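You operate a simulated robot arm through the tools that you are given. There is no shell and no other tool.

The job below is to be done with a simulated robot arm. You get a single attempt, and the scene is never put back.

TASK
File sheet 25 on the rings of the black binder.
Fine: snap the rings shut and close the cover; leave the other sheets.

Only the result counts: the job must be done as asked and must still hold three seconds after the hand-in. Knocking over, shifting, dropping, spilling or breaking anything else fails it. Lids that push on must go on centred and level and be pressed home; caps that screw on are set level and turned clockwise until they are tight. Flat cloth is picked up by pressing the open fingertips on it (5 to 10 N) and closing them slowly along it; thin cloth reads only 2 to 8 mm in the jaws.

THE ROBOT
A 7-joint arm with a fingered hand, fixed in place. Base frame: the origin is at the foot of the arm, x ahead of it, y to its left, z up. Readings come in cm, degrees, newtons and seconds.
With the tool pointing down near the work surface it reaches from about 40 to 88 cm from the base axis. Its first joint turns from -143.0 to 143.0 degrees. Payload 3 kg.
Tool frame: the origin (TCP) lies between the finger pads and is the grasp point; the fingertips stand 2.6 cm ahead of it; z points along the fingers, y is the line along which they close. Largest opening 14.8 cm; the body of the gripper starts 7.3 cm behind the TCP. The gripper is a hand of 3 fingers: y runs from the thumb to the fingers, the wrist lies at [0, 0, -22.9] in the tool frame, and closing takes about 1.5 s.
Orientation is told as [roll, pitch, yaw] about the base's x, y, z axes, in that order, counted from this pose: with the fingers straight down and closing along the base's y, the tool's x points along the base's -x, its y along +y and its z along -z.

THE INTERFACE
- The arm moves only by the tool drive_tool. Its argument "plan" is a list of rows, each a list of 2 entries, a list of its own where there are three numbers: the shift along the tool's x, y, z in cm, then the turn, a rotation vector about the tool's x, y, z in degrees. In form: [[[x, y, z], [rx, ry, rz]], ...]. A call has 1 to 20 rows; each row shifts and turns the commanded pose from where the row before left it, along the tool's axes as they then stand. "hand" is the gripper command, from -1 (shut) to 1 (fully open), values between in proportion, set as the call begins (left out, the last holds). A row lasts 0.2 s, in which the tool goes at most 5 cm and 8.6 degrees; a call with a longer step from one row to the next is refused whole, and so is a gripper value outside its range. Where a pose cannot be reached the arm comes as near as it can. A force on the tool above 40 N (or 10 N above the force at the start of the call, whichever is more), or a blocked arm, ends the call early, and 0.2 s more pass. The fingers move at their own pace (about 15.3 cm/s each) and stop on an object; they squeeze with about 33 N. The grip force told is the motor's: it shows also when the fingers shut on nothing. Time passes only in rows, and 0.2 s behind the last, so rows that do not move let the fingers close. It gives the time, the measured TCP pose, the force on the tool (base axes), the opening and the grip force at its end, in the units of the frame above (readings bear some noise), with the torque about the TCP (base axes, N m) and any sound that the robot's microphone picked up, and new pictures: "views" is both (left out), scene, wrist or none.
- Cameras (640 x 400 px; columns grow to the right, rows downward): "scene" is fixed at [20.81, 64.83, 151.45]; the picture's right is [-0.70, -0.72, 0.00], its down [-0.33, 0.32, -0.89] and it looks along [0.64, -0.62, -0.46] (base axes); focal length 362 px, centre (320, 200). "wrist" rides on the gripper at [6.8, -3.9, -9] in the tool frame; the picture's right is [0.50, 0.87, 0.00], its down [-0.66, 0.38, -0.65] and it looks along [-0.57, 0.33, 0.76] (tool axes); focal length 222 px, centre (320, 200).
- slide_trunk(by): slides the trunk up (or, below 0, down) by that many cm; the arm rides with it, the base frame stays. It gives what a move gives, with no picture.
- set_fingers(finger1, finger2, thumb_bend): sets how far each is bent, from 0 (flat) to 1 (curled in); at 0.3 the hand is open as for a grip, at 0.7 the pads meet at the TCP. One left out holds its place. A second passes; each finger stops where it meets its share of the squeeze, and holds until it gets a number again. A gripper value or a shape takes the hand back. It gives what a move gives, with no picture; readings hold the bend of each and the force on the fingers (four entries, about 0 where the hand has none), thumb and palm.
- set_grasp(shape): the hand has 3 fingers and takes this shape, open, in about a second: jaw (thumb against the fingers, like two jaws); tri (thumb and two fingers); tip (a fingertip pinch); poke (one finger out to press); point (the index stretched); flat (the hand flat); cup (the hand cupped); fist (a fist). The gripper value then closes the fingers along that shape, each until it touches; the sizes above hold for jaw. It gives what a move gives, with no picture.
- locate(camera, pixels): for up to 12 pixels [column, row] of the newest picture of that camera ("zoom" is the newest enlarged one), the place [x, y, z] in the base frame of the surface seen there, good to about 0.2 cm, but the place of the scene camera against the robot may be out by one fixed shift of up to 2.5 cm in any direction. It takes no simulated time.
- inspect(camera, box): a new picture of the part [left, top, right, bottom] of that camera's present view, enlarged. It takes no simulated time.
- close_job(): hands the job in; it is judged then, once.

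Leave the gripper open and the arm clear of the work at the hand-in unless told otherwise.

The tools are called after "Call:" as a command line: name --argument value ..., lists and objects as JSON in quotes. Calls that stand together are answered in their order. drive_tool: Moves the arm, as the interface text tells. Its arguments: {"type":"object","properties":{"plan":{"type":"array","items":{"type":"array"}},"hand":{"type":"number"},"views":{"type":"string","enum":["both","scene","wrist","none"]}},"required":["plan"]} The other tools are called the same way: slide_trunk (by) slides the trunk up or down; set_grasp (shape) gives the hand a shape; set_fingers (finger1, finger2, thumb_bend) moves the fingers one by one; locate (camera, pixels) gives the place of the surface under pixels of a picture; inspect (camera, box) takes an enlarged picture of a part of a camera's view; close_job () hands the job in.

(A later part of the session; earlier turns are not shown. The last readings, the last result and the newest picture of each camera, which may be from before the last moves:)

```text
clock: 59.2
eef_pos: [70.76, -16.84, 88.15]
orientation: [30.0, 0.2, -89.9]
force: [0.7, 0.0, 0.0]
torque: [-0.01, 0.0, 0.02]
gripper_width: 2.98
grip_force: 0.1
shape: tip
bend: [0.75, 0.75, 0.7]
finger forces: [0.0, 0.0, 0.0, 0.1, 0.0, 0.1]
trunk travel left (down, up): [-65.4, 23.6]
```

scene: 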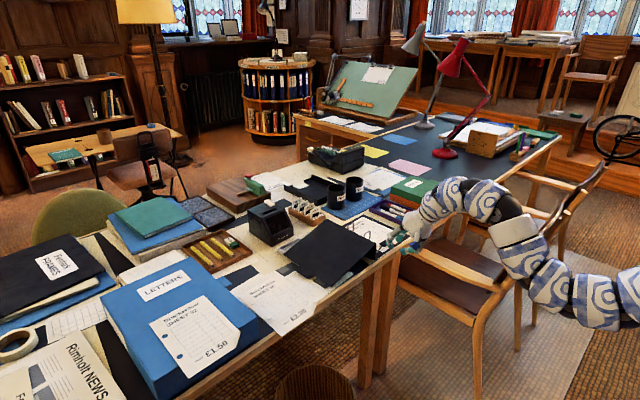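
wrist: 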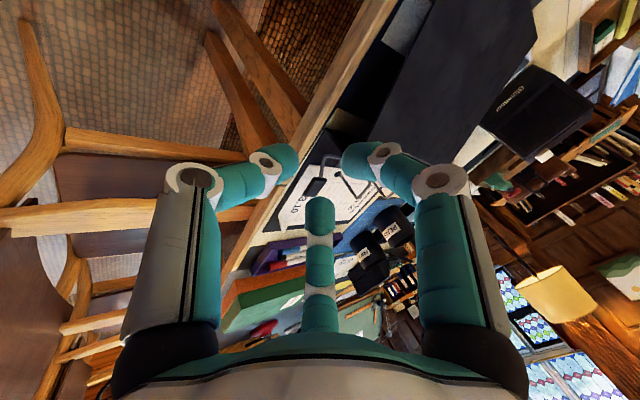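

The lever shows around (320,178) between the fingertips. I enlarge that part.

Call:
inspect --camera "wrist" --box '[270, 110, 410, 220]'

```text
3.64 times, centred on (340, 165) of wrist
```

zoom: 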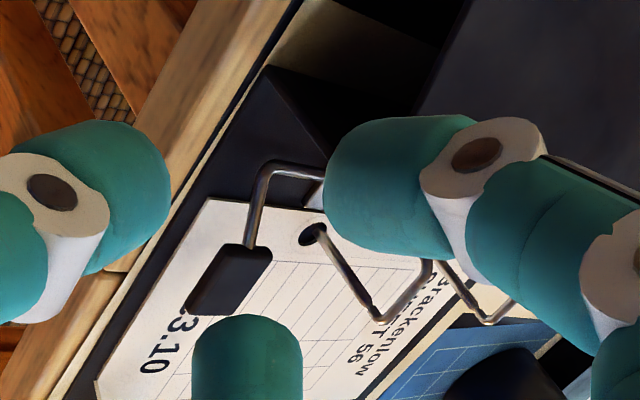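

I can see the lever's rod and paddle, and a ring passing through the sheet's hole at zoom (313,233). I locate these points.

Call:
locate --camera "zoom" --pixels '[[232, 270], [222, 247], [268, 258], [188, 308], [228, 314], [252, 215], [266, 170], [310, 167], [320, 176], [313, 236], [345, 275], [376, 312]]'

Call:
locate --camera "zoom" --pixels '[[405, 295], [428, 265], [445, 268], [470, 300], [488, 322], [505, 312], [210, 215], [320, 240], [300, 245], [220, 300], [240, 290], [215, 280]]'

```text
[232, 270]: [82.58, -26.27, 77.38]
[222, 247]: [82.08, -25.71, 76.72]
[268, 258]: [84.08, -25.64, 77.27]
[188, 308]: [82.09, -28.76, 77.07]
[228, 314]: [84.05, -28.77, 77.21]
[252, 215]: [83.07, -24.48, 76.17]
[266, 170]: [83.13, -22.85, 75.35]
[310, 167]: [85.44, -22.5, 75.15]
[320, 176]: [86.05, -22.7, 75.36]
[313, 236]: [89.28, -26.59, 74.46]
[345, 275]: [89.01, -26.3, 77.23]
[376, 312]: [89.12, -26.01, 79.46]
```

```text
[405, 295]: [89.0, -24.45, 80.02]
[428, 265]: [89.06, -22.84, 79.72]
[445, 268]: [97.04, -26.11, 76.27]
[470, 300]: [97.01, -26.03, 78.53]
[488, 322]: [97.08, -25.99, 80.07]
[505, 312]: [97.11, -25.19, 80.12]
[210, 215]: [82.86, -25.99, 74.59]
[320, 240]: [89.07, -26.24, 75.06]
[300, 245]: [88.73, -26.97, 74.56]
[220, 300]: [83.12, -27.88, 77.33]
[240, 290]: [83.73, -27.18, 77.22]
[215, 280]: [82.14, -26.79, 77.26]
```

The lever pivots about an axis along x at about y=-22.7, z=75.3; its paddle is at x 82–84.1, y -25.6 to -28.8, top z 77.3. The ring posts stand at x=89.05 and 97.05, y=-26.1. I'll pinch the paddle front-to-back from above, so I tip the tool 15° closer to vertical and check that it is reachable.

Call:
drive_tool --plan '[[[0, 0, 0], [7.5, 0, 0]], [[0, 0, 0], [7.5, 0, 0]]]' --views "wrist"

```text
clock: 59.8
eef_pos: [70.82, -16.7, 88.38]
orientation: [15.0, -0.1, -89.9]
force: [-0.9, 0.6, -0.3]
torque: [-0.05, -0.03, 0.0]
gripper_width: 2.95
grip_force: 0.1
shape: tip
bend: [0.75, 0.75, 0.7]
finger forces: [0.0, 0.0, 0.0, 0.0, 0.0, 0.0]
trunk travel left (down, up): [-65.4, 23.6]
```

wrist: 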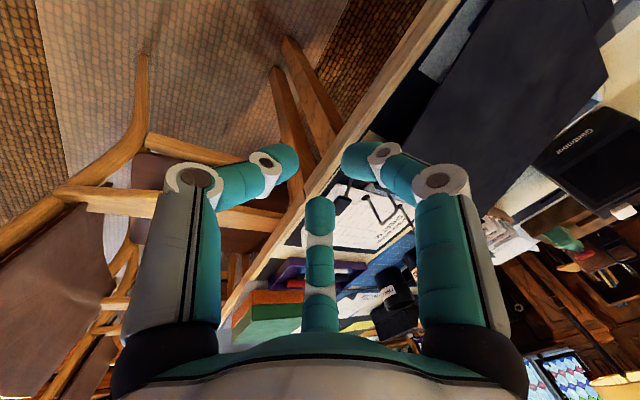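

Reachable. I move above the paddle to about (82.7, -27.2, 86), with the opening at 3.5 cm.

Call:
drive_tool --plan '[[[-2.1, 2.17, 1.08], [0, 0, 0]], [[-2.1, 2.17, 1.08], [0, 0, 0]], [[-2.1, 2.17, 1.08], [0, 0, 0]], [[-2.1, 2.17, 1.08], [0, 0, 0]], [[-2.1, 2.17, 1.08], [0, 0, 0]]]' --hand -0.53

Call:
inspect --camera "wrist" --box '[200, 80, 440, 240]'

```text
clock: 61.0
eef_pos: [82.6, -27.43, 85.74]
orientation: [15.1, 0.1, -89.9]
force: [0.3, -0.1, -0.4]
torque: [0.01, 0.04, 0.02]
gripper_width: 3.47
grip_force: 0.1
shape: tip
bend: [0.76, 0.76, 0.7]
finger forces: [0.0, 0.0, 0.0, 0.0, 0.1, 0.0]
trunk travel left (down, up): [-65.4, 23.6]
```

scene: 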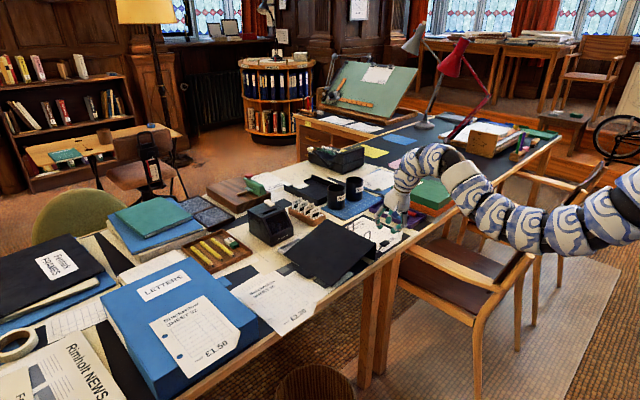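
wrist: 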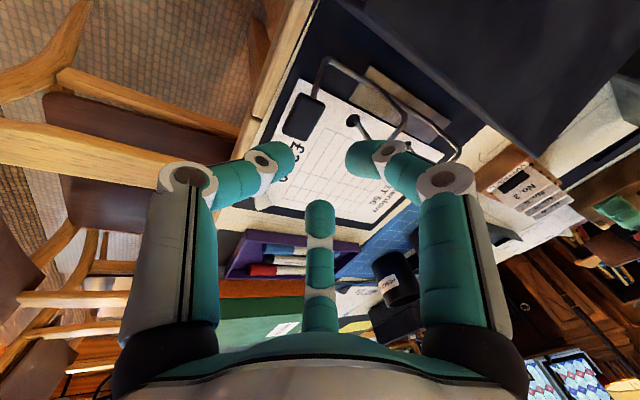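

```text
2.50 times, centred on (320, 160) of wrist
```

zoom: 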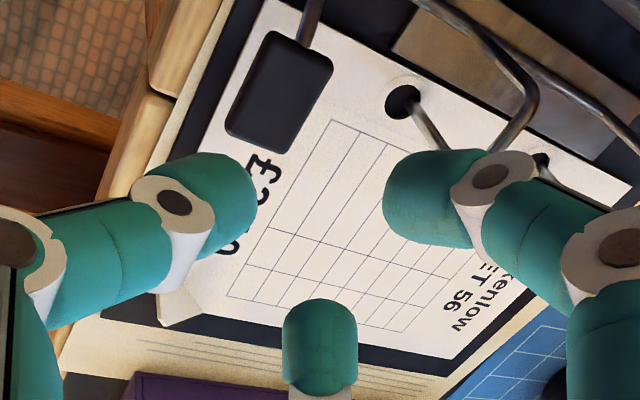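

The arm reaches well. I enlarge the mechanism and locate paddle, rod and rings again from this closer view.

Call:
inspect --camera "wrist" --box '[260, 40, 480, 180]'

```text
2.86 times, centred on (370, 110) of wrist
```

zoom: 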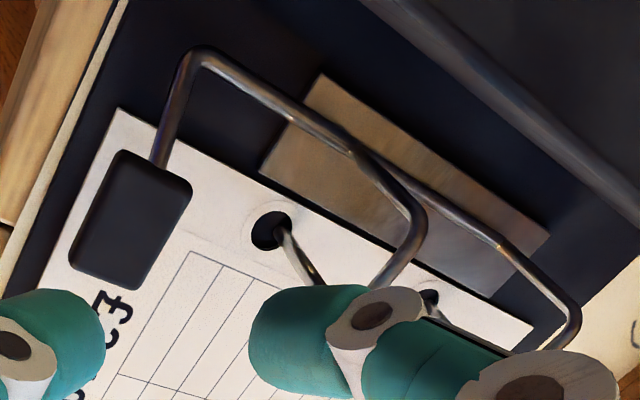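

The lever, shaft and hoops are one bent rod: lifting the paddle swings the hoops toward the spine, leaving the posts free. I go straight down over the paddle, most of the way first.

Call:
drive_tool --plan '[[[0.05, -0.36, 1.42], [0, 0, 0]], [[0.05, -0.36, 1.42], [0, 0, 0]], [[0.05, -0.36, 1.42], [0, 0, 0]]]' --views "wrist"

Call:
inspect --camera "wrist" --box '[200, 80, 440, 240]'

Call:
inspect --camera "scene" --box '[340, 190, 440, 270]'

```text
clock: 61.8
eef_pos: [82.38, -27.31, 81.46]
orientation: [15.0, 0.1, -90.0]
force: [-0.7, 1.0, -0.2]
torque: [0.02, 0.04, 0.04]
gripper_width: 3.45
grip_force: 0.1
shape: tip
bend: [0.76, 0.76, 0.7]
finger forces: [0.1, 0.1, 0.0, 0.0, 0.0, 0.1]
trunk travel left (down, up): [-65.4, 23.6]
```

wrist: 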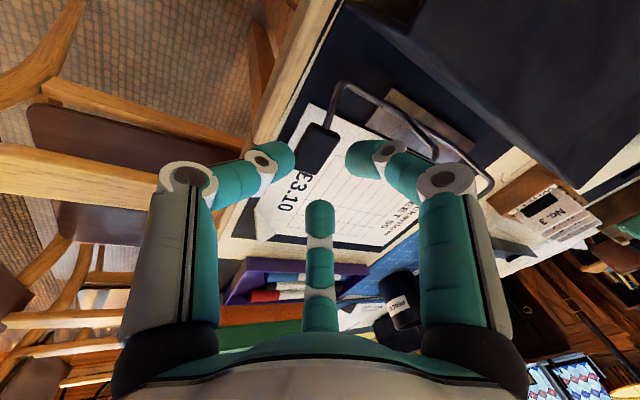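

```text
2.50 times, centred on (320, 160) of wrist
```

zoom: 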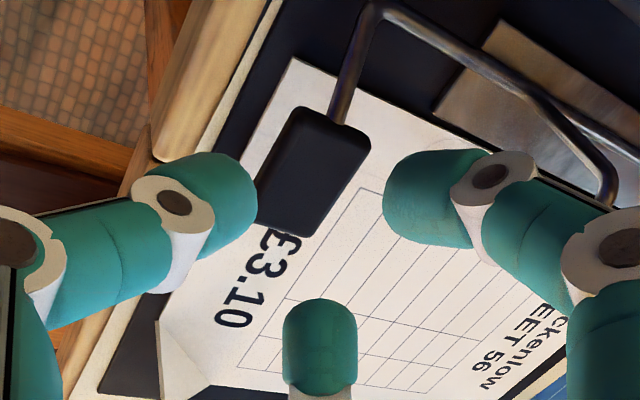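

```text
5.00 times, centred on (390, 230) of scene
```

zoom: 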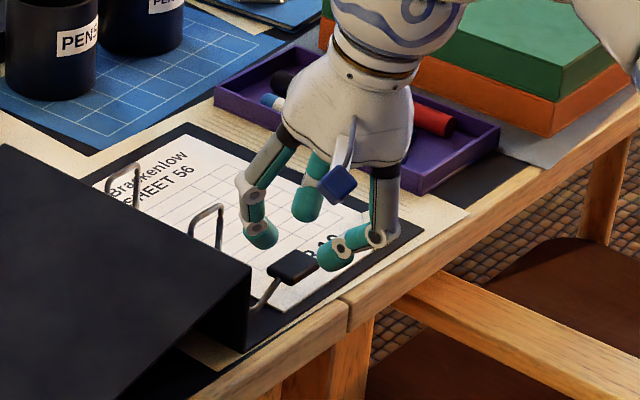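

The paddle is heading into the middle of the fingers. I go down the remaining 3 cm with a small sideways correction.

Call:
drive_tool --plan '[[[0.06, -0.25, 1.0], [0, 0, 0]], [[0.05, -0.24, 1.0], [0, 0, 0]], [[0, 0, 1.0], [0, 0, 0]], [[0, 0, 0], [0, 0, 0]]]' --views "wrist"

Call:
inspect --camera "wrist" --box '[200, 80, 440, 240]'

Call:
inspect --camera "scene" --box '[340, 190, 440, 270]'

```text
clock: 62.8
eef_pos: [82.97, -27.04, 78.68]
orientation: [15.3, -0.1, -90.1]
force: [-0.7, -2.9, 15.8]
torque: [-0.27, -0.23, -0.1]
gripper_width: 3.72
grip_force: 0.1
shape: tip
bend: [0.76, 0.78, 0.7]
finger forces: [1.8, 11.9, 0.0, 0.0, 0.0, 0.1]
trunk travel left (down, up): [-65.4, 23.6]
```

wrist: 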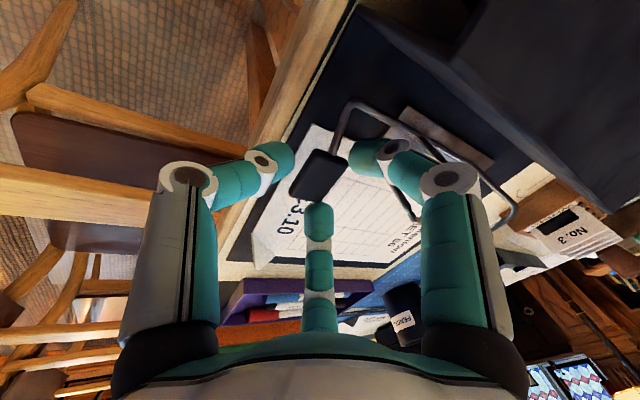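

```text
2.50 times, centred on (320, 160) of wrist
```

zoom: 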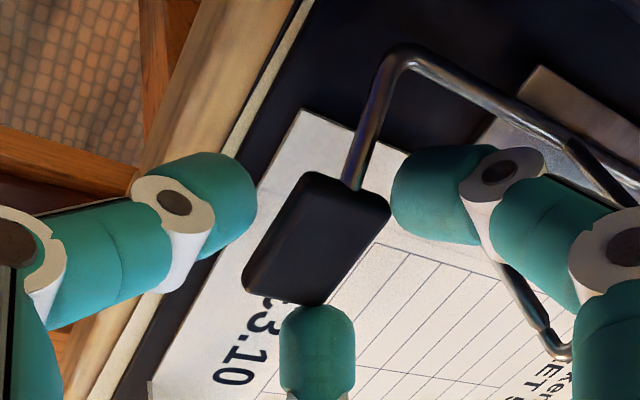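

```text
5.00 times, centred on (390, 230) of scene
```

zoom: 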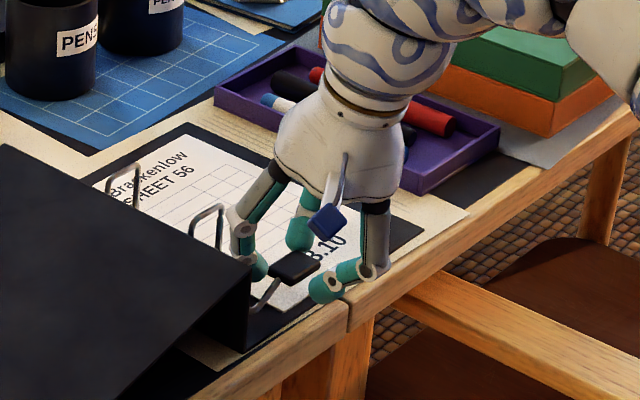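

A finger has landed on the paddle's corner (12 N on finger 2): the three fingers close radially, so the opening must be larger. I lift 1.6 cm, open to about 5.6 cm and recentre.

Call:
drive_tool --plan '[[[0, 0, -0.8], [0, 0, 0]], [[0, 0, -0.8], [0, 0, 0]], [[-0.1, -0.3, 0], [0, 0, 0]], [[0, 0, 0], [0, 0, 0]]]' --hand -0.24 --views "wrist"

Call:
inspect --camera "wrist" --box '[200, 80, 440, 240]'

```text
clock: 63.8
eef_pos: [82.2, -27.15, 79.84]
orientation: [14.9, 0.2, -90.0]
force: [0.3, 0.4, -0.4]
torque: [0.01, -0.01, 0.0]
gripper_width: 5.61
grip_force: 0.1
shape: tip
bend: [0.77, 0.77, 0.7]
finger forces: [0.0, 0.0, 0.0, 0.0, 0.0, 0.1]
trunk travel left (down, up): [-65.4, 23.6]
```

wrist: 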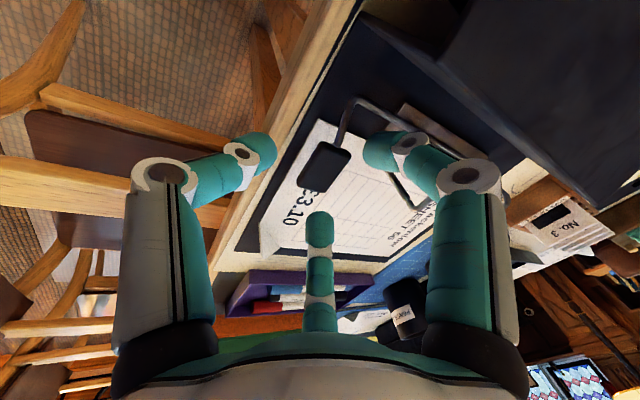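

```text
2.50 times, centred on (320, 160) of wrist
```

zoom: 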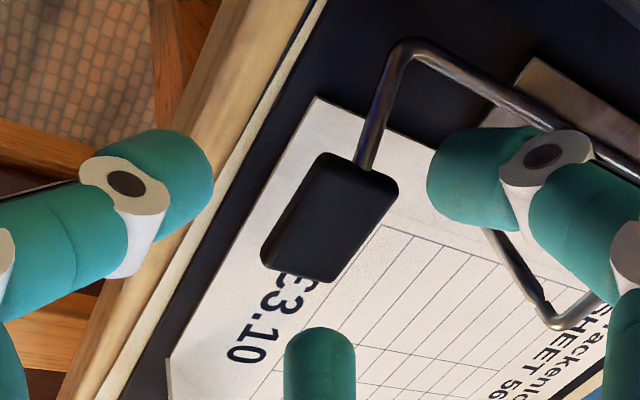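

Now the paddle sits clear between all three fingertips. I go down 1.4 cm.

Call:
drive_tool --plan '[[[0, 0, 0.7], [0, 0, 0]], [[0, 0, 0.7], [0, 0, 0]], [[0, 0, 0], [0, 0, 0]]]' --views "wrist"

Call:
inspect --camera "wrist" --box '[200, 80, 440, 240]'

Call:
inspect --camera "scene" --box '[340, 190, 440, 270]'

```text
clock: 64.6
eef_pos: [82.58, -27.14, 78.48]
orientation: [15.1, 0.1, -90.0]
force: [0.1, 0.0, 0.1]
torque: [-0.03, 0.01, 0.03]
gripper_width: 5.61
grip_force: 0.1
shape: tip
bend: [0.77, 0.77, 0.7]
finger forces: [0.0, 0.1, 0.0, 0.1, 0.0, 0.0]
trunk travel left (down, up): [-65.4, 23.6]
```

wrist: 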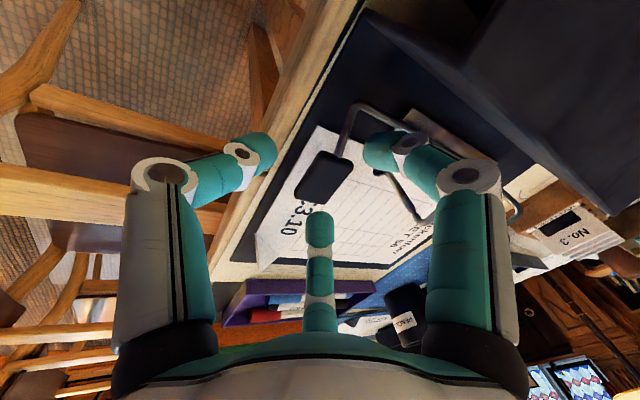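

```text
2.50 times, centred on (320, 160) of wrist
```

zoom: 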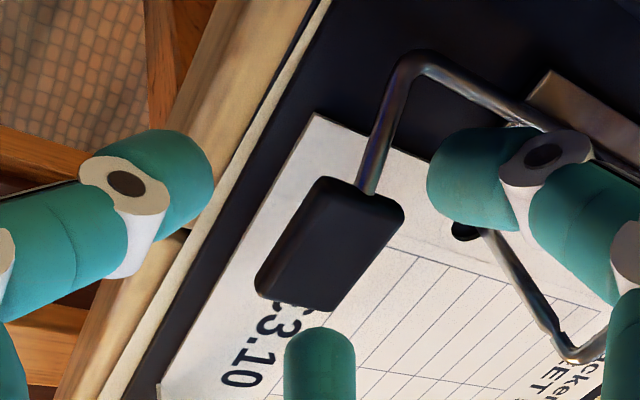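

```text
5.00 times, centred on (390, 230) of scene
```

zoom: 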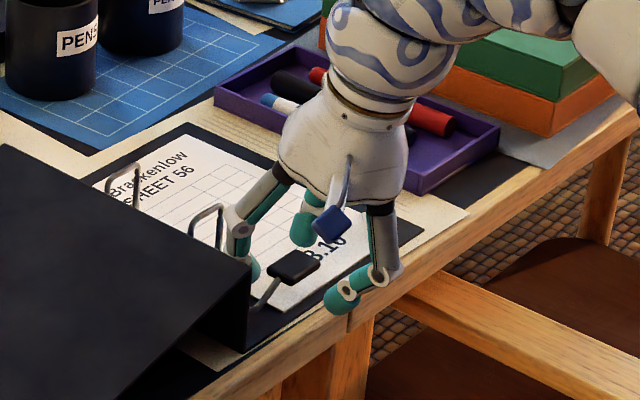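

No contact and well centred. I close the hand on the paddle.

Call:
drive_tool --plan '[[[0, 0, 0], [0, 0, 0]], [[0, 0, 0], [0, 0, 0]], [[0, 0, 0], [0, 0, 0]], [[0, 0, 0], [0, 0, 0]], [[0, 0, 0], [0, 0, 0]], [[0, 0, 0], [0, 0, 0]], [[0, 0, 0], [0, 0, 0]], [[0, 0, 0], [0, 0, 0]]]' --hand -1 --views "wrist"

Call:
inspect --camera "wrist" --box '[200, 80, 440, 240]'

```text
clock: 66.4
eef_pos: [82.6, -27.25, 78.47]
orientation: [15.1, 0.1, -90.0]
force: [-1.2, -0.8, -1.4]
torque: [-0.07, 0.13, -0.02]
gripper_width: 2.51
grip_force: 33.4
shape: tip
bend: [0.76, 0.76, 0.7]
finger forces: [25.6, 25.9, 0.1, 0.0, 29.1, 0.1]
trunk travel left (down, up): [-65.4, 23.6]
```

wrist: 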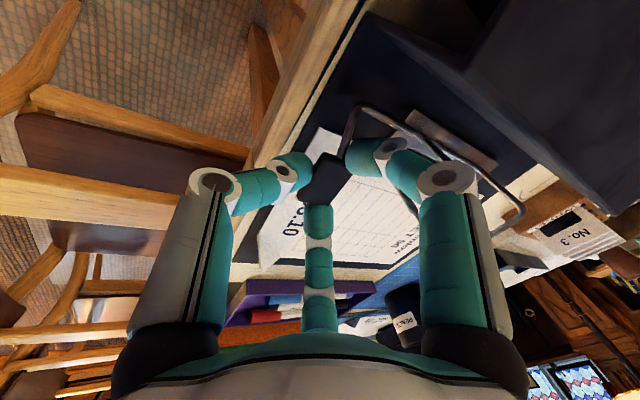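

```text
2.50 times, centred on (320, 160) of wrist
```

zoom: 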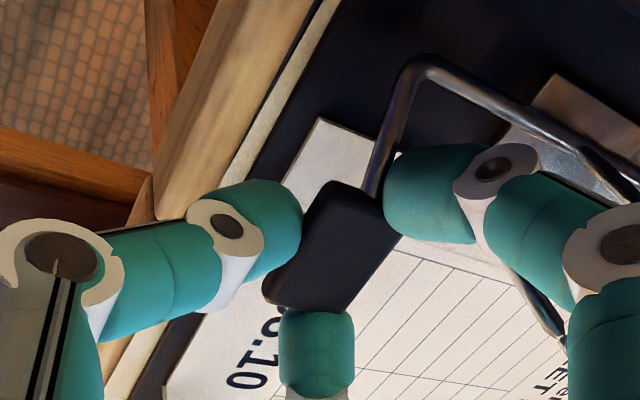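

The paddle is held (26–29 N on each fingertip). I lift it along its arc about the lever's axis, 5° per row, turning the hand with it; two rows first.

Call:
drive_tool --plan '[[[0.293, 0.1, -0.372], [0, -4.83, -1.295]], [[0.293, 0.1, -0.372], [0, -4.83, -1.295]], [[0, 0, 0], [0, 0, 0]]]' --views "wrist"

Call:
inspect --camera "scene" --box '[340, 190, 440, 270]'

```text
clock: 67.2
eef_pos: [82.62, -26.55, 79.31]
orientation: [14.9, -9.9, -89.9]
force: [-1.5, 0.8, 0.7]
torque: [-0.03, 0.15, -0.05]
gripper_width: 2.47
grip_force: 33.2
shape: tip
bend: [0.76, 0.76, 0.7]
finger forces: [26.3, 25.8, 0.0, 0.0, 28.5, 0.1]
trunk travel left (down, up): [-65.4, 23.6]
```

wrist: 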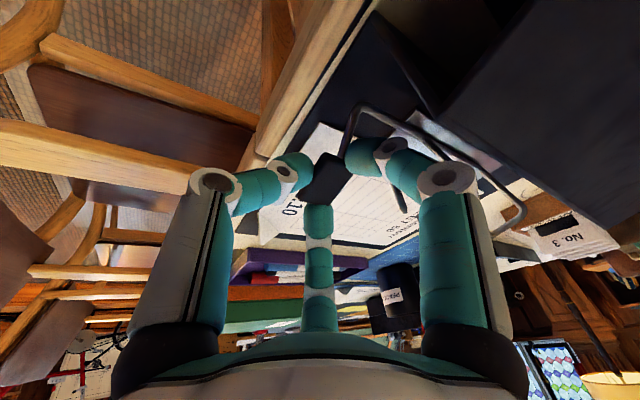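

```text
5.00 times, centred on (390, 230) of scene
```

zoom: 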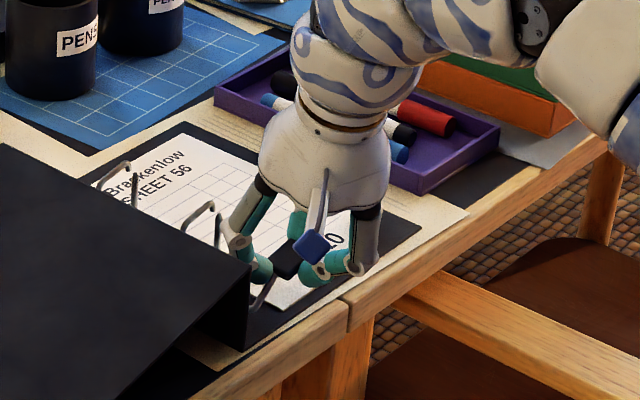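

The lever follows with almost no force and the hoops start to part from the posts. I continue 20° more.

Call:
drive_tool --plan '[[[0.293, 0.1, -0.372], [0, -4.83, -1.295]], [[0.293, 0.1, -0.372], [0, -4.83, -1.295]], [[0.293, 0.1, -0.372], [0, -4.83, -1.295]], [[0.293, 0.1, -0.372], [0, -4.83, -1.295]], [[0, 0, 0], [0, 0, 0]]]' --views "wrist"

Call:
inspect --camera "scene" --box '[340, 190, 440, 270]'

```text
clock: 68.4
eef_pos: [82.57, -25.11, 80.54]
orientation: [15.2, -30.0, -90.1]
force: [0.4, -1.0, 6.7]
torque: [0.65, 0.0, 0.02]
gripper_width: 2.49
grip_force: 32.9
shape: tip
bend: [0.77, 0.76, 0.69]
finger forces: [40.1, 27.4, 0.1, 0.0, 28.5, 0.0]
trunk travel left (down, up): [-65.4, 23.6]
```

wrist: 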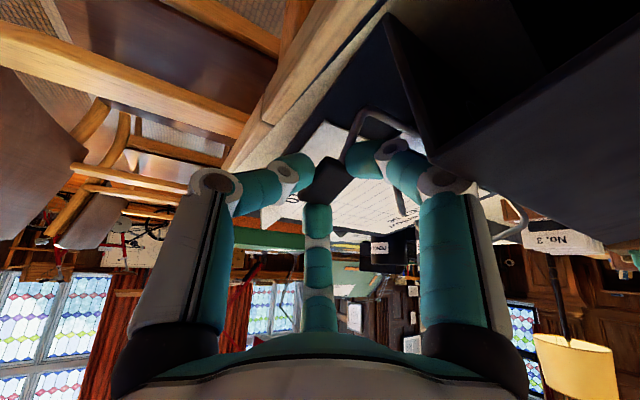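

```text
5.00 times, centred on (390, 230) of scene
```

zoom: 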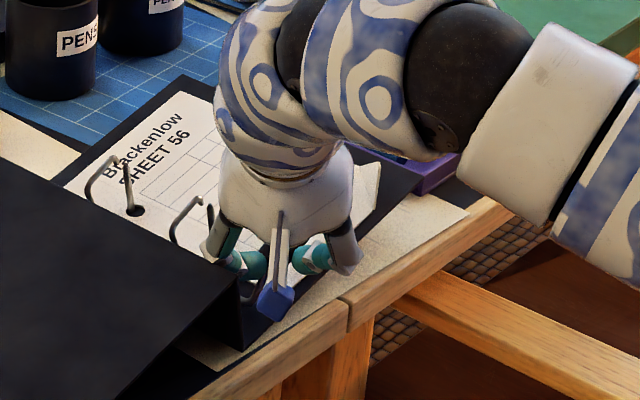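

At 30° finger 1 rises to 40 N and a turning torque of 0.65 N·m shows: the lever is probably at its stop. The scene shows the hoops parted from the posts. I check from the scene closely before releasing.

Call:
inspect --camera "scene" --box '[345, 205, 395, 250]'

Call:
inspect --camera "wrist" --box '[260, 80, 480, 240]'

```text
8.89 times, centred on (370, 228) of scene
```

zoom: 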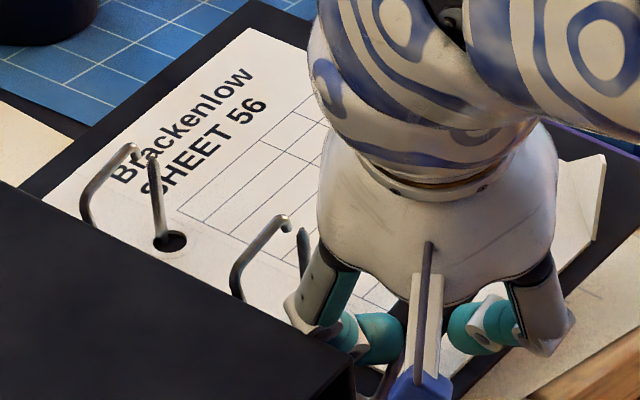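

```text
2.50 times, centred on (370, 160) of wrist
```

zoom: 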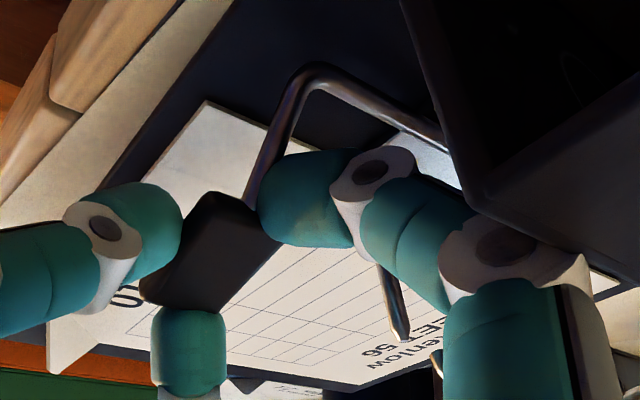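

Finger 1's knuckle is touching the top of the spine (zoom (500,250)), so it is the hand, not the lever, that is stopped. The hoop tips have moved only about 2 cm off the posts. I loosen the grip slightly to see whether the lever stays where it is.

Call:
drive_tool --plan '[[[0, 0, 0], [0, 0, 0]], [[0, 0, 0], [0, 0, 0]], [[0, 0, 0], [0, 0, 0]]]' --hand -0.45 --views "wrist"

Call:
inspect --camera "wrist" --box '[260, 80, 480, 240]'

Call:
inspect --camera "scene" --box '[345, 205, 395, 250]'

```text
clock: 69.2
eef_pos: [82.6, -25.04, 80.28]
orientation: [14.9, -29.9, -89.9]
force: [0.7, -1.1, -3.7]
torque: [0.1, 0.08, -0.05]
gripper_width: 4.07
grip_force: 0.0
shape: tip
bend: [0.48, 0.76, 0.7]
finger forces: [9.2, 0.0, 0.0, 0.0, 0.0, 0.0]
trunk travel left (down, up): [-65.4, 23.6]
```

wrist: 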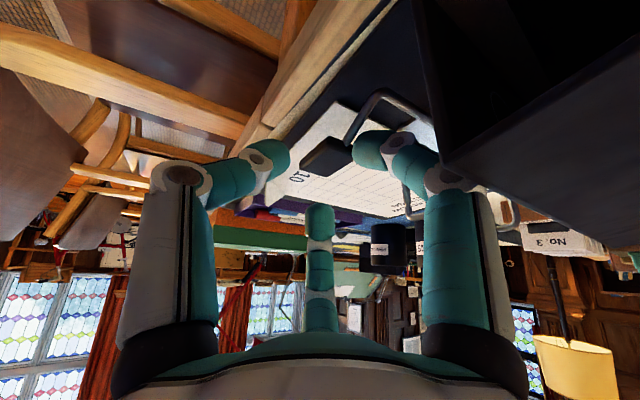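

```text
2.50 times, centred on (370, 160) of wrist
```

zoom: 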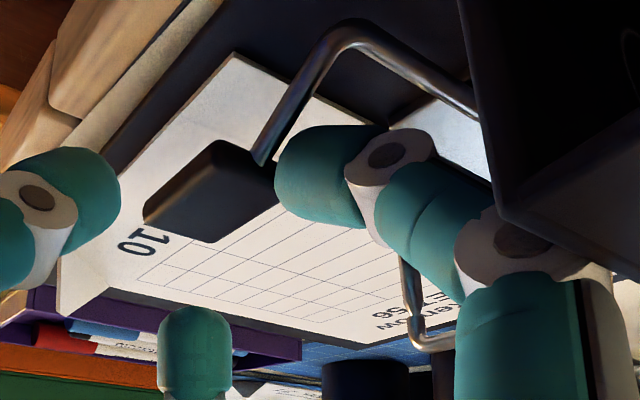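

```text
8.89 times, centred on (370, 228) of scene
```

zoom: 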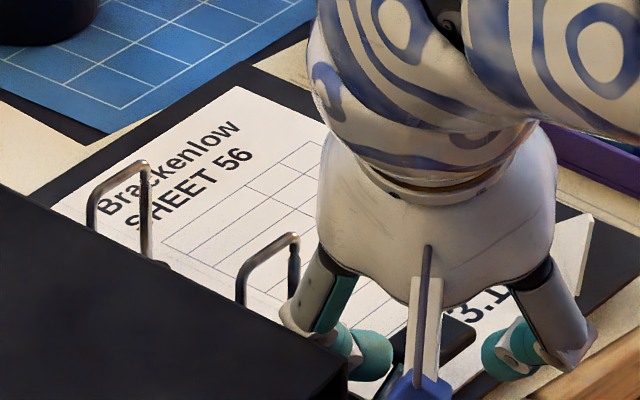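

Loosened, the lever fell back and the rings closed again, and comparing the pictures it seems my turning hand tilted the binder slightly; finger 1 still leans on the spine with 9 N. I take the hand straight up and slightly to -y, away from the spine, and look again.

Call:
drive_tool --plan '[[[-0.84, 0.25, -0.925], [0, 0, 0]], [[-0.84, 0.25, -0.925], [0, 0, 0]], [[-0.84, 0.25, -0.925], [0, 0, 0]], [[-0.84, 0.25, -0.925], [0, 0, 0]], [[-0.84, 0.25, -0.925], [0, 0, 0]], [[-0.84, 0.25, -0.925], [0, 0, 0]]]'

Call:
inspect --camera "scene" --box '[270, 190, 430, 290]'

Call:
inspect --camera "scene" --box '[345, 205, 395, 250]'

```text
clock: 70.6
eef_pos: [82.54, -26.54, 87.83]
orientation: [14.9, -29.8, -90.0]
force: [-0.7, 0.9, -0.2]
torque: [0.0, -0.02, -0.02]
gripper_width: 4.05
grip_force: 0.1
shape: tip
bend: [0.76, 0.76, 0.7]
finger forces: [0.0, 0.1, 0.1, 0.1, 0.0, 0.0]
trunk travel left (down, up): [-65.4, 23.6]
```

scene: 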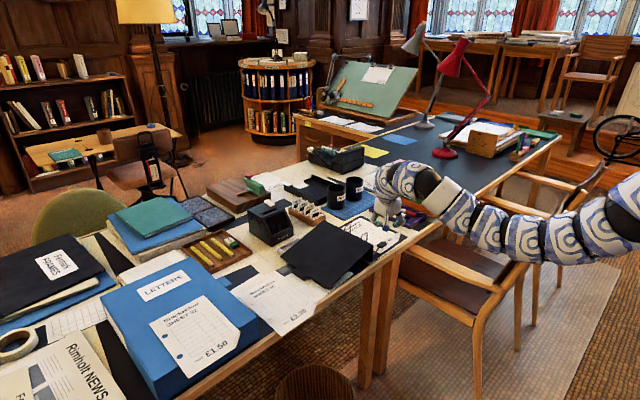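
wrist: 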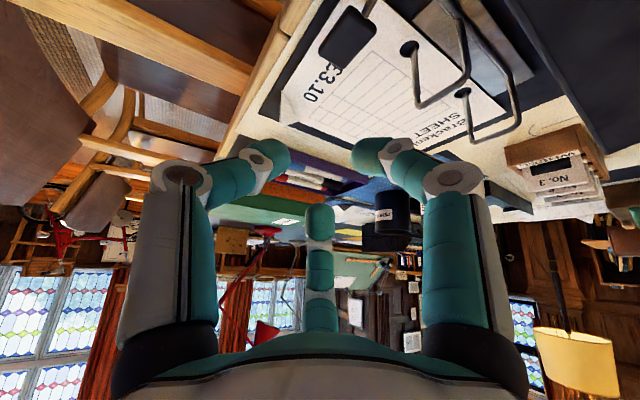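

```text
4.00 times, centred on (350, 240) of scene
```

zoom: 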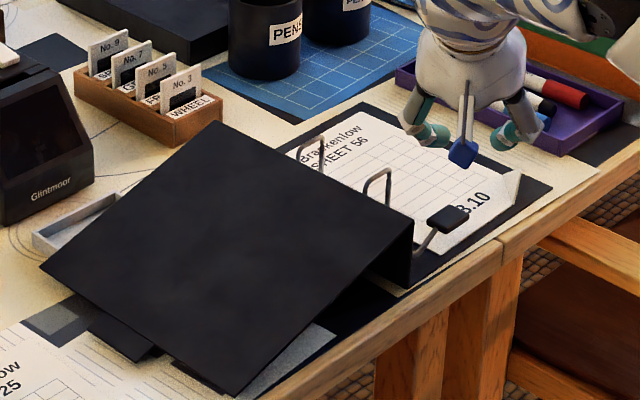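

```text
8.89 times, centred on (370, 228) of scene
```

zoom: 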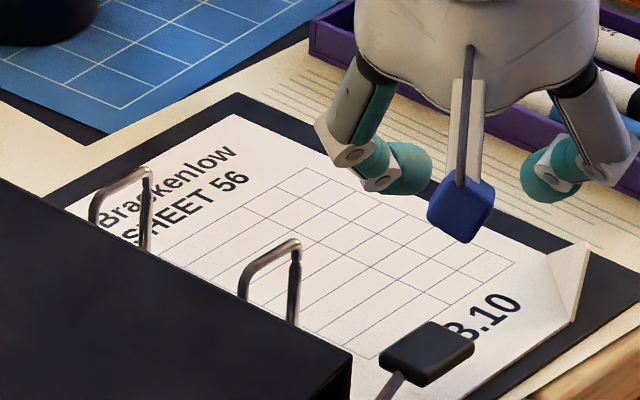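

The binder lies flat again but seems to have shifted a little. I measure its present place with the wrist camera.

Call:
inspect --camera "wrist" --box '[270, 0, 540, 170]'

```text
2.35 times, centred on (405, 85) of wrist
```

zoom: 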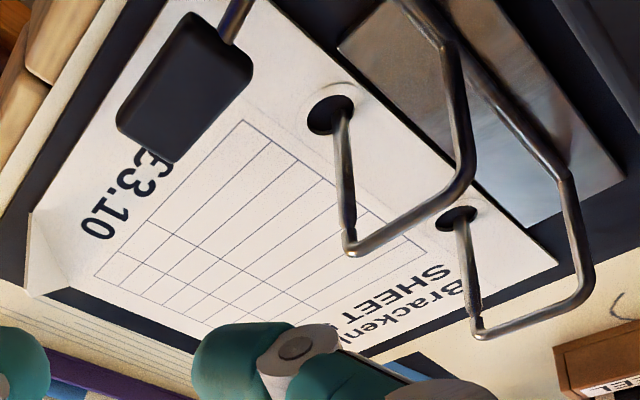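

The picture shows both rings clearly. I locate paddle, posts, hoops and board corners.

Call:
locate --camera "zoom" --pixels '[[185, 85], [125, 120], [250, 60], [330, 115], [349, 245], [348, 160], [465, 180], [455, 215], [476, 328], [585, 280], [565, 180], [455, 90]]'

Call:
locate --camera "zoom" --pixels '[[30, 215], [10, 230], [550, 265], [45, 295], [35, 240], [555, 10], [615, 145], [620, 20], [345, 230], [400, 225], [530, 315], [470, 300]]'

```text
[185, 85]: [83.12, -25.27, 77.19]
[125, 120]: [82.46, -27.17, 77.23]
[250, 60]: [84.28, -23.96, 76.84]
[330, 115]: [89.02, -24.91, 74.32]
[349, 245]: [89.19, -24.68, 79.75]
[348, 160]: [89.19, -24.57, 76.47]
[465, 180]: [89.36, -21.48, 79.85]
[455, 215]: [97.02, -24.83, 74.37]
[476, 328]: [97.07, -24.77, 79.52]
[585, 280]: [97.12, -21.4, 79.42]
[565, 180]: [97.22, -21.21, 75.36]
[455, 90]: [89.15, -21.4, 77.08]
```

```text
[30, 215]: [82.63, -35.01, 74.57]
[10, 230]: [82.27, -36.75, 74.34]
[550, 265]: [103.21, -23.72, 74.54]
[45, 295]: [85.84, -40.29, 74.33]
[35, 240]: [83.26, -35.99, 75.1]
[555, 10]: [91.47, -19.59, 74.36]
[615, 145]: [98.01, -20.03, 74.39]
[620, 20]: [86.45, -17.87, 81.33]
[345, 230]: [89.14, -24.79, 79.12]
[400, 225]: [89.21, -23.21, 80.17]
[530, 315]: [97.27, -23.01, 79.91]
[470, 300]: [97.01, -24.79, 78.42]
```

The binder has slid 1.4 cm toward +y (posts now at y≈-24.75, lever axis y≈-21.3), and lies flat; I'll work with these new places. I turn the hand back so that it leans slightly to the -y side (tilt +10°), to keep its knuckles off the spine on the next try.

Call:
drive_tool --plan '[[[0, 0, 0], [0, 7.73, 2.07]], [[0, 0, 0], [0, 7.73, 2.07]], [[0, 0, 0], [0, 7.73, 2.07]], [[0, 0, 0], [0, 7.73, 2.07]], [[0, 0, 0], [0, 7.73, 2.07]], [[0, 0, 0], [0, 0, 0]]]' --hand -0.22 --views "wrist"

Call:
inspect --camera "wrist" --box '[230, 40, 480, 200]'

```text
clock: 72.0
eef_pos: [82.49, -26.6, 87.9]
orientation: [15.0, 10.2, -90.0]
force: [0.1, -0.4, -0.4]
torque: [0.01, -0.02, -0.05]
gripper_width: 5.75
grip_force: 0.0
shape: tip
bend: [0.77, 0.77, 0.7]
finger forces: [0.0, 0.1, 0.0, 0.0, 0.1, 0.0]
trunk travel left (down, up): [-65.4, 23.6]
```

wrist: 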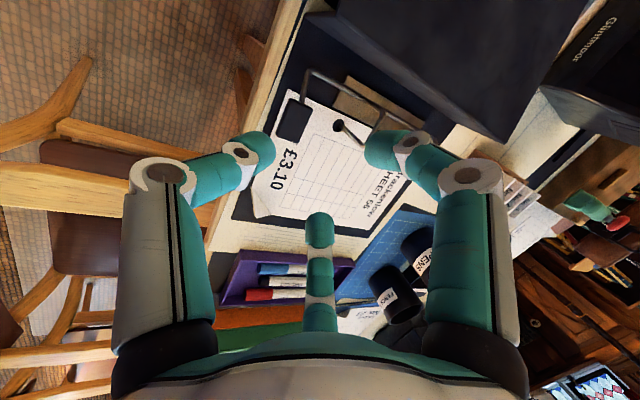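

```text
2.50 times, centred on (355, 120) of wrist
```

zoom: 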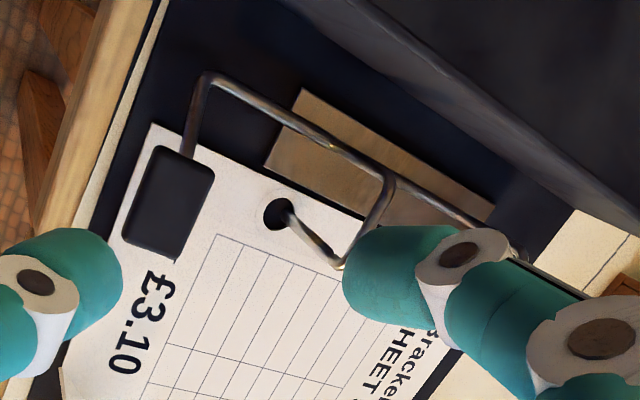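

Good. I locate the paddle's corners in this view.

Call:
locate --camera "zoom" --pixels '[[160, 155], [208, 176], [176, 252], [130, 236], [168, 205], [193, 150], [208, 82], [215, 78], [300, 120], [280, 213], [335, 262], [385, 190]]'

```text
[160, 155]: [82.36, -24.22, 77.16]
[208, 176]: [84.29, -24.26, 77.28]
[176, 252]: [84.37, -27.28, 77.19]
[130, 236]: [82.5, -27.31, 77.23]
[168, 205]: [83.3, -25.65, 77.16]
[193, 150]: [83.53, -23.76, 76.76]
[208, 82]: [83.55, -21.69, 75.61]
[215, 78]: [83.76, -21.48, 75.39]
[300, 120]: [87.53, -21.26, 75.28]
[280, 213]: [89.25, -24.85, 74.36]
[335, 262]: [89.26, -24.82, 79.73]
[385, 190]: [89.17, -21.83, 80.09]
```

The paddle's centre is at (83.4, -25.75, 76.8). I descend so that it lies between the three fingertips, TCP going to (83.0, -26.0, 78.3).

Call:
drive_tool --plan '[[[-0.137, -0.25, 1.166], [0, 0, 0]], [[-0.137, -0.25, 1.166], [0, 0, 0]], [[-0.137, -0.25, 1.166], [0, 0, 0]], [[-0.137, -0.25, 1.166], [0, 0, 0]], [[-0.137, -0.25, 1.166], [0, 0, 0]], [[-0.137, -0.25, 1.166], [0, 0, 0]], [[-0.137, -0.25, 1.166], [0, 0, 0]], [[-0.137, -0.25, 1.166], [0, 0, 0]]]' --views "wrist"

Call:
inspect --camera "wrist" --box '[200, 80, 440, 240]'

```text
clock: 73.8
eef_pos: [83.1, -25.91, 78.21]
orientation: [14.9, 10.1, -90.0]
force: [-0.9, 0.0, 0.7]
torque: [0.02, -0.03, 0.02]
gripper_width: 5.75
grip_force: 0.1
shape: tip
bend: [0.77, 0.77, 0.7]
finger forces: [0.0, 0.0, 0.1, 0.1, 0.1, 0.0]
trunk travel left (down, up): [-65.4, 23.6]
```

wrist: 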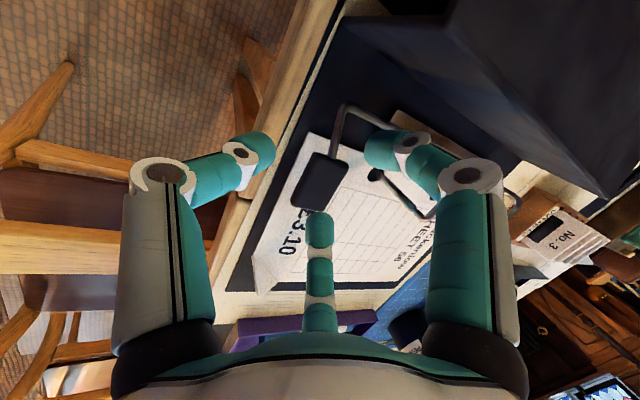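

```text
2.50 times, centred on (320, 160) of wrist
```

zoom: 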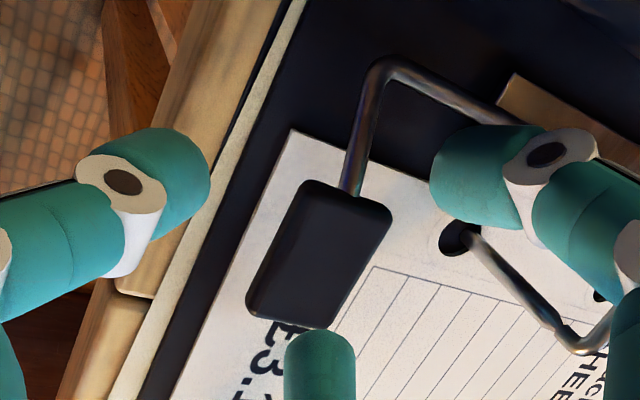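

Centred with no contact. I close the hand on the paddle.

Call:
drive_tool --plan '[[[0, 0, 0], [0, 0, 0]], [[0, 0, 0], [0, 0, 0]], [[0, 0, 0], [0, 0, 0]], [[0, 0, 0], [0, 0, 0]], [[0, 0, 0], [0, 0, 0]], [[0, 0, 0], [0, 0, 0]], [[0, 0, 0], [0, 0, 0]], [[0, 0, 0], [0, 0, 0]]]' --hand -1 --views "wrist"

Call:
inspect --camera "scene" --box '[345, 200, 415, 250]'

```text
clock: 75.6
eef_pos: [83.16, -25.97, 78.37]
orientation: [15.1, 10.0, -89.9]
force: [0.2, -0.1, 3.0]
torque: [0.09, -0.16, 0.26]
gripper_width: 1.41
grip_force: 33.4
shape: tip
bend: [0.77, 0.78, 0.74]
finger forces: [32.0, 0.0, 0.0, 0.0, 47.4, 0.0]
trunk travel left (down, up): [-65.4, 23.6]
```

wrist: 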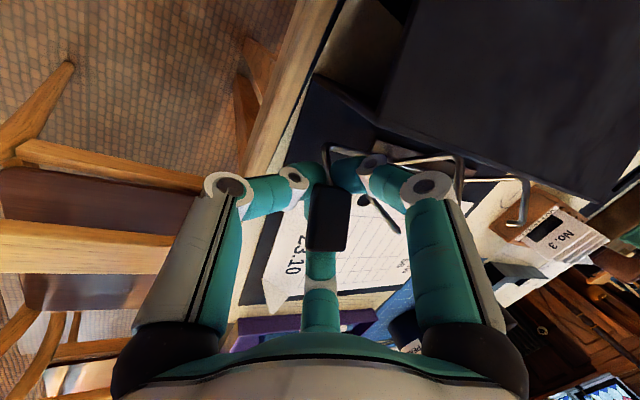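

```text
8.00 times, centred on (380, 225) of scene
```

zoom: 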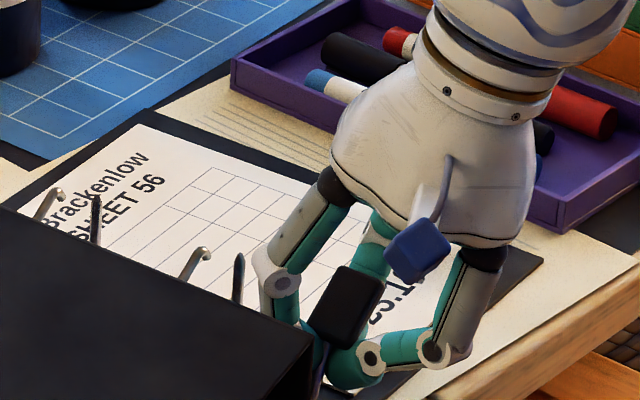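

The fingertips slid under the paddle and flipped the lever up: the hoops now lean clearly away from the posts. I look closely before going on.

Call:
inspect --camera "wrist" --box '[220, 100, 540, 300]'

Call:
locate --camera "wrist" --pixels '[[328, 190], [328, 240], [345, 200], [325, 150], [345, 153], [455, 160], [525, 185], [520, 220], [360, 200], [380, 215], [400, 60], [460, 180]]'

```text
2.00 times, centred on (380, 200) of wrist
```

zoom: 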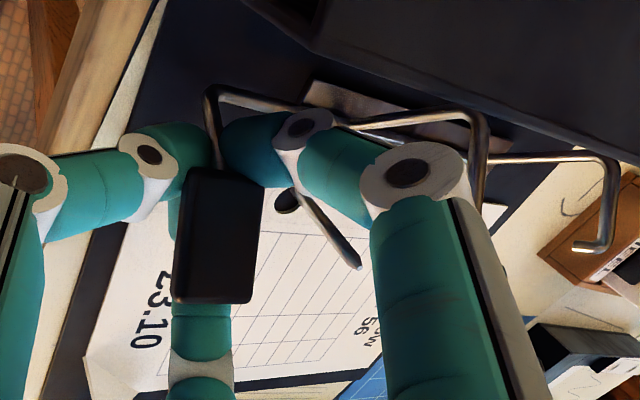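

```text
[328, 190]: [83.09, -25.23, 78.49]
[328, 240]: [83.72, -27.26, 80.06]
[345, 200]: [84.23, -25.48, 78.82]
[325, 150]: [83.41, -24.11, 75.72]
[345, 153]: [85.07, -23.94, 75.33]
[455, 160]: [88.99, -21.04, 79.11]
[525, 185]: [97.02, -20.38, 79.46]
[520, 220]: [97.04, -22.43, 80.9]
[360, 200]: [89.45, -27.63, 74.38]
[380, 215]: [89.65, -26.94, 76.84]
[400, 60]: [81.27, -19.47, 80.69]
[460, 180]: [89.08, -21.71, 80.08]
```

The lever is up by about 37°, the hoop tips at y≈-22.4 and the posts at y≈-27, with the paddle resting above the closed fingers. I loosen slightly so the rod isn't clamped, keeping the fingers beneath the paddle.

Call:
drive_tool --plan '[[[0, 0, 0], [0, 0, 0]], [[0, 0, 0], [0, 0, 0]], [[0, 0, 0], [0, 0, 0]]]' --hand -0.75 --views "wrist"

Call:
inspect --camera "wrist" --box '[220, 100, 540, 300]'

Call:
inspect --camera "scene" --box '[345, 200, 415, 250]'

```text
clock: 76.4
eef_pos: [83.04, -25.9, 78.25]
orientation: [15.1, 10.1, -90.0]
force: [-0.4, -0.7, -0.2]
torque: [-0.04, 0.01, 0.0]
gripper_width: 1.85
grip_force: 0.1
shape: tip
bend: [0.74, 0.74, 0.7]
finger forces: [0.0, 0.0, 0.0, 0.1, 0.1, 0.1]
trunk travel left (down, up): [-65.4, 23.6]
```

wrist: 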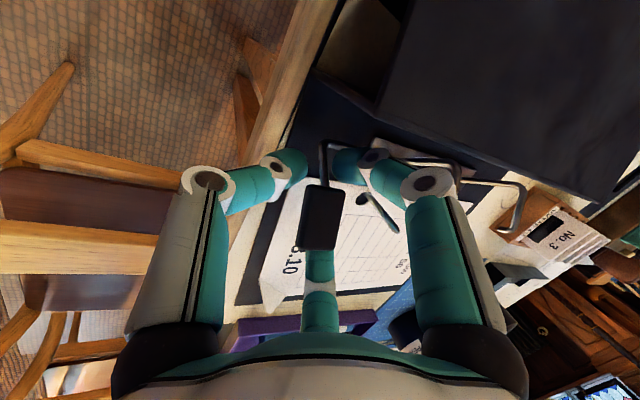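

```text
2.00 times, centred on (380, 200) of wrist
```

zoom: 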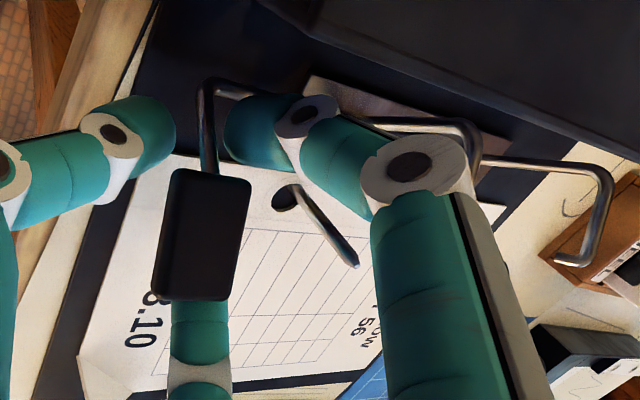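

```text
8.00 times, centred on (380, 225) of scene
```

zoom: 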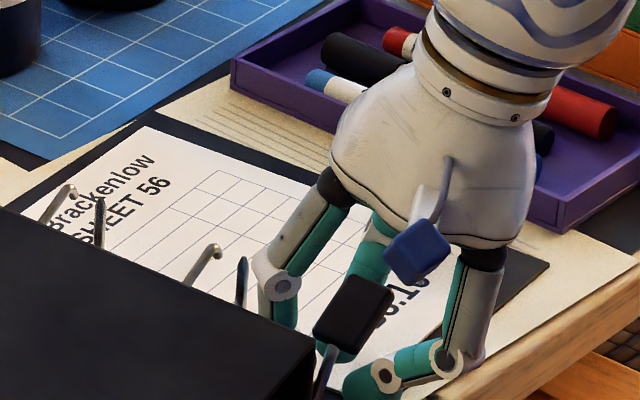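

With the grip loosened, the lever stays up by itself and all finger forces read zero. I open the hand around it to about 6 cm and check that it still stays.

Call:
drive_tool --plan '[[[0, 0, 0], [0, 0, 0]], [[0, 0, 0], [0, 0, 0]], [[0, 0, 0], [0, 0, 0]]]' --hand -0.19 --views "wrist"

Call:
inspect --camera "wrist" --box '[220, 100, 540, 300]'

Call:
inspect --camera "scene" --box '[345, 200, 415, 250]'

```text
clock: 77.2
eef_pos: [83.07, -25.97, 78.25]
orientation: [15.1, 10.1, -90.0]
force: [0.8, -0.9, -0.7]
torque: [0.01, 0.0, -0.01]
gripper_width: 5.95
grip_force: 0.0
shape: tip
bend: [0.77, 0.77, 0.7]
finger forces: [0.0, 0.4, 0.1, 0.0, 0.1, 0.1]
trunk travel left (down, up): [-65.4, 23.6]
```

wrist: 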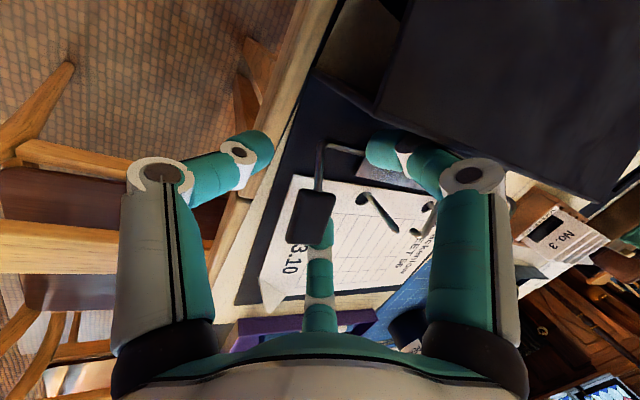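

```text
2.00 times, centred on (380, 200) of wrist
```

zoom: 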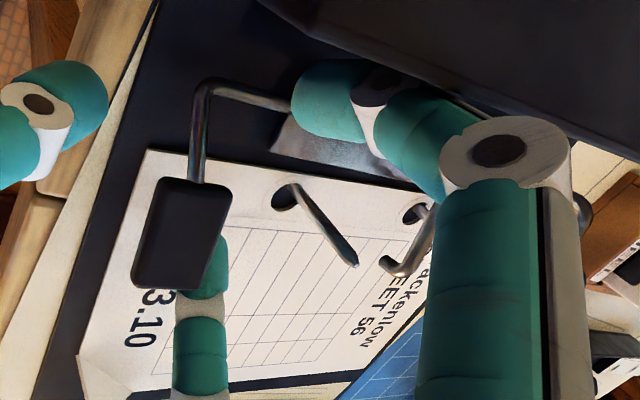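

```text
8.00 times, centred on (380, 225) of scene
```

zoom: 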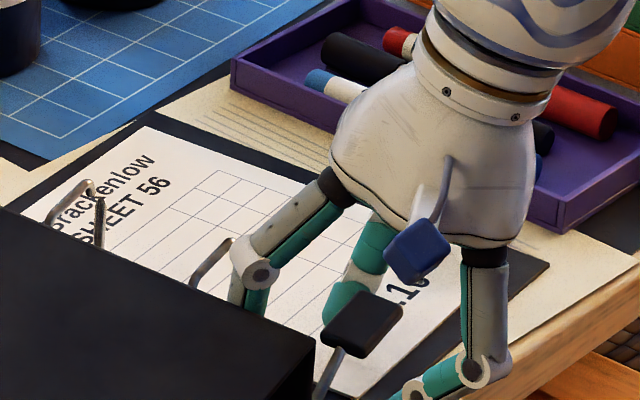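

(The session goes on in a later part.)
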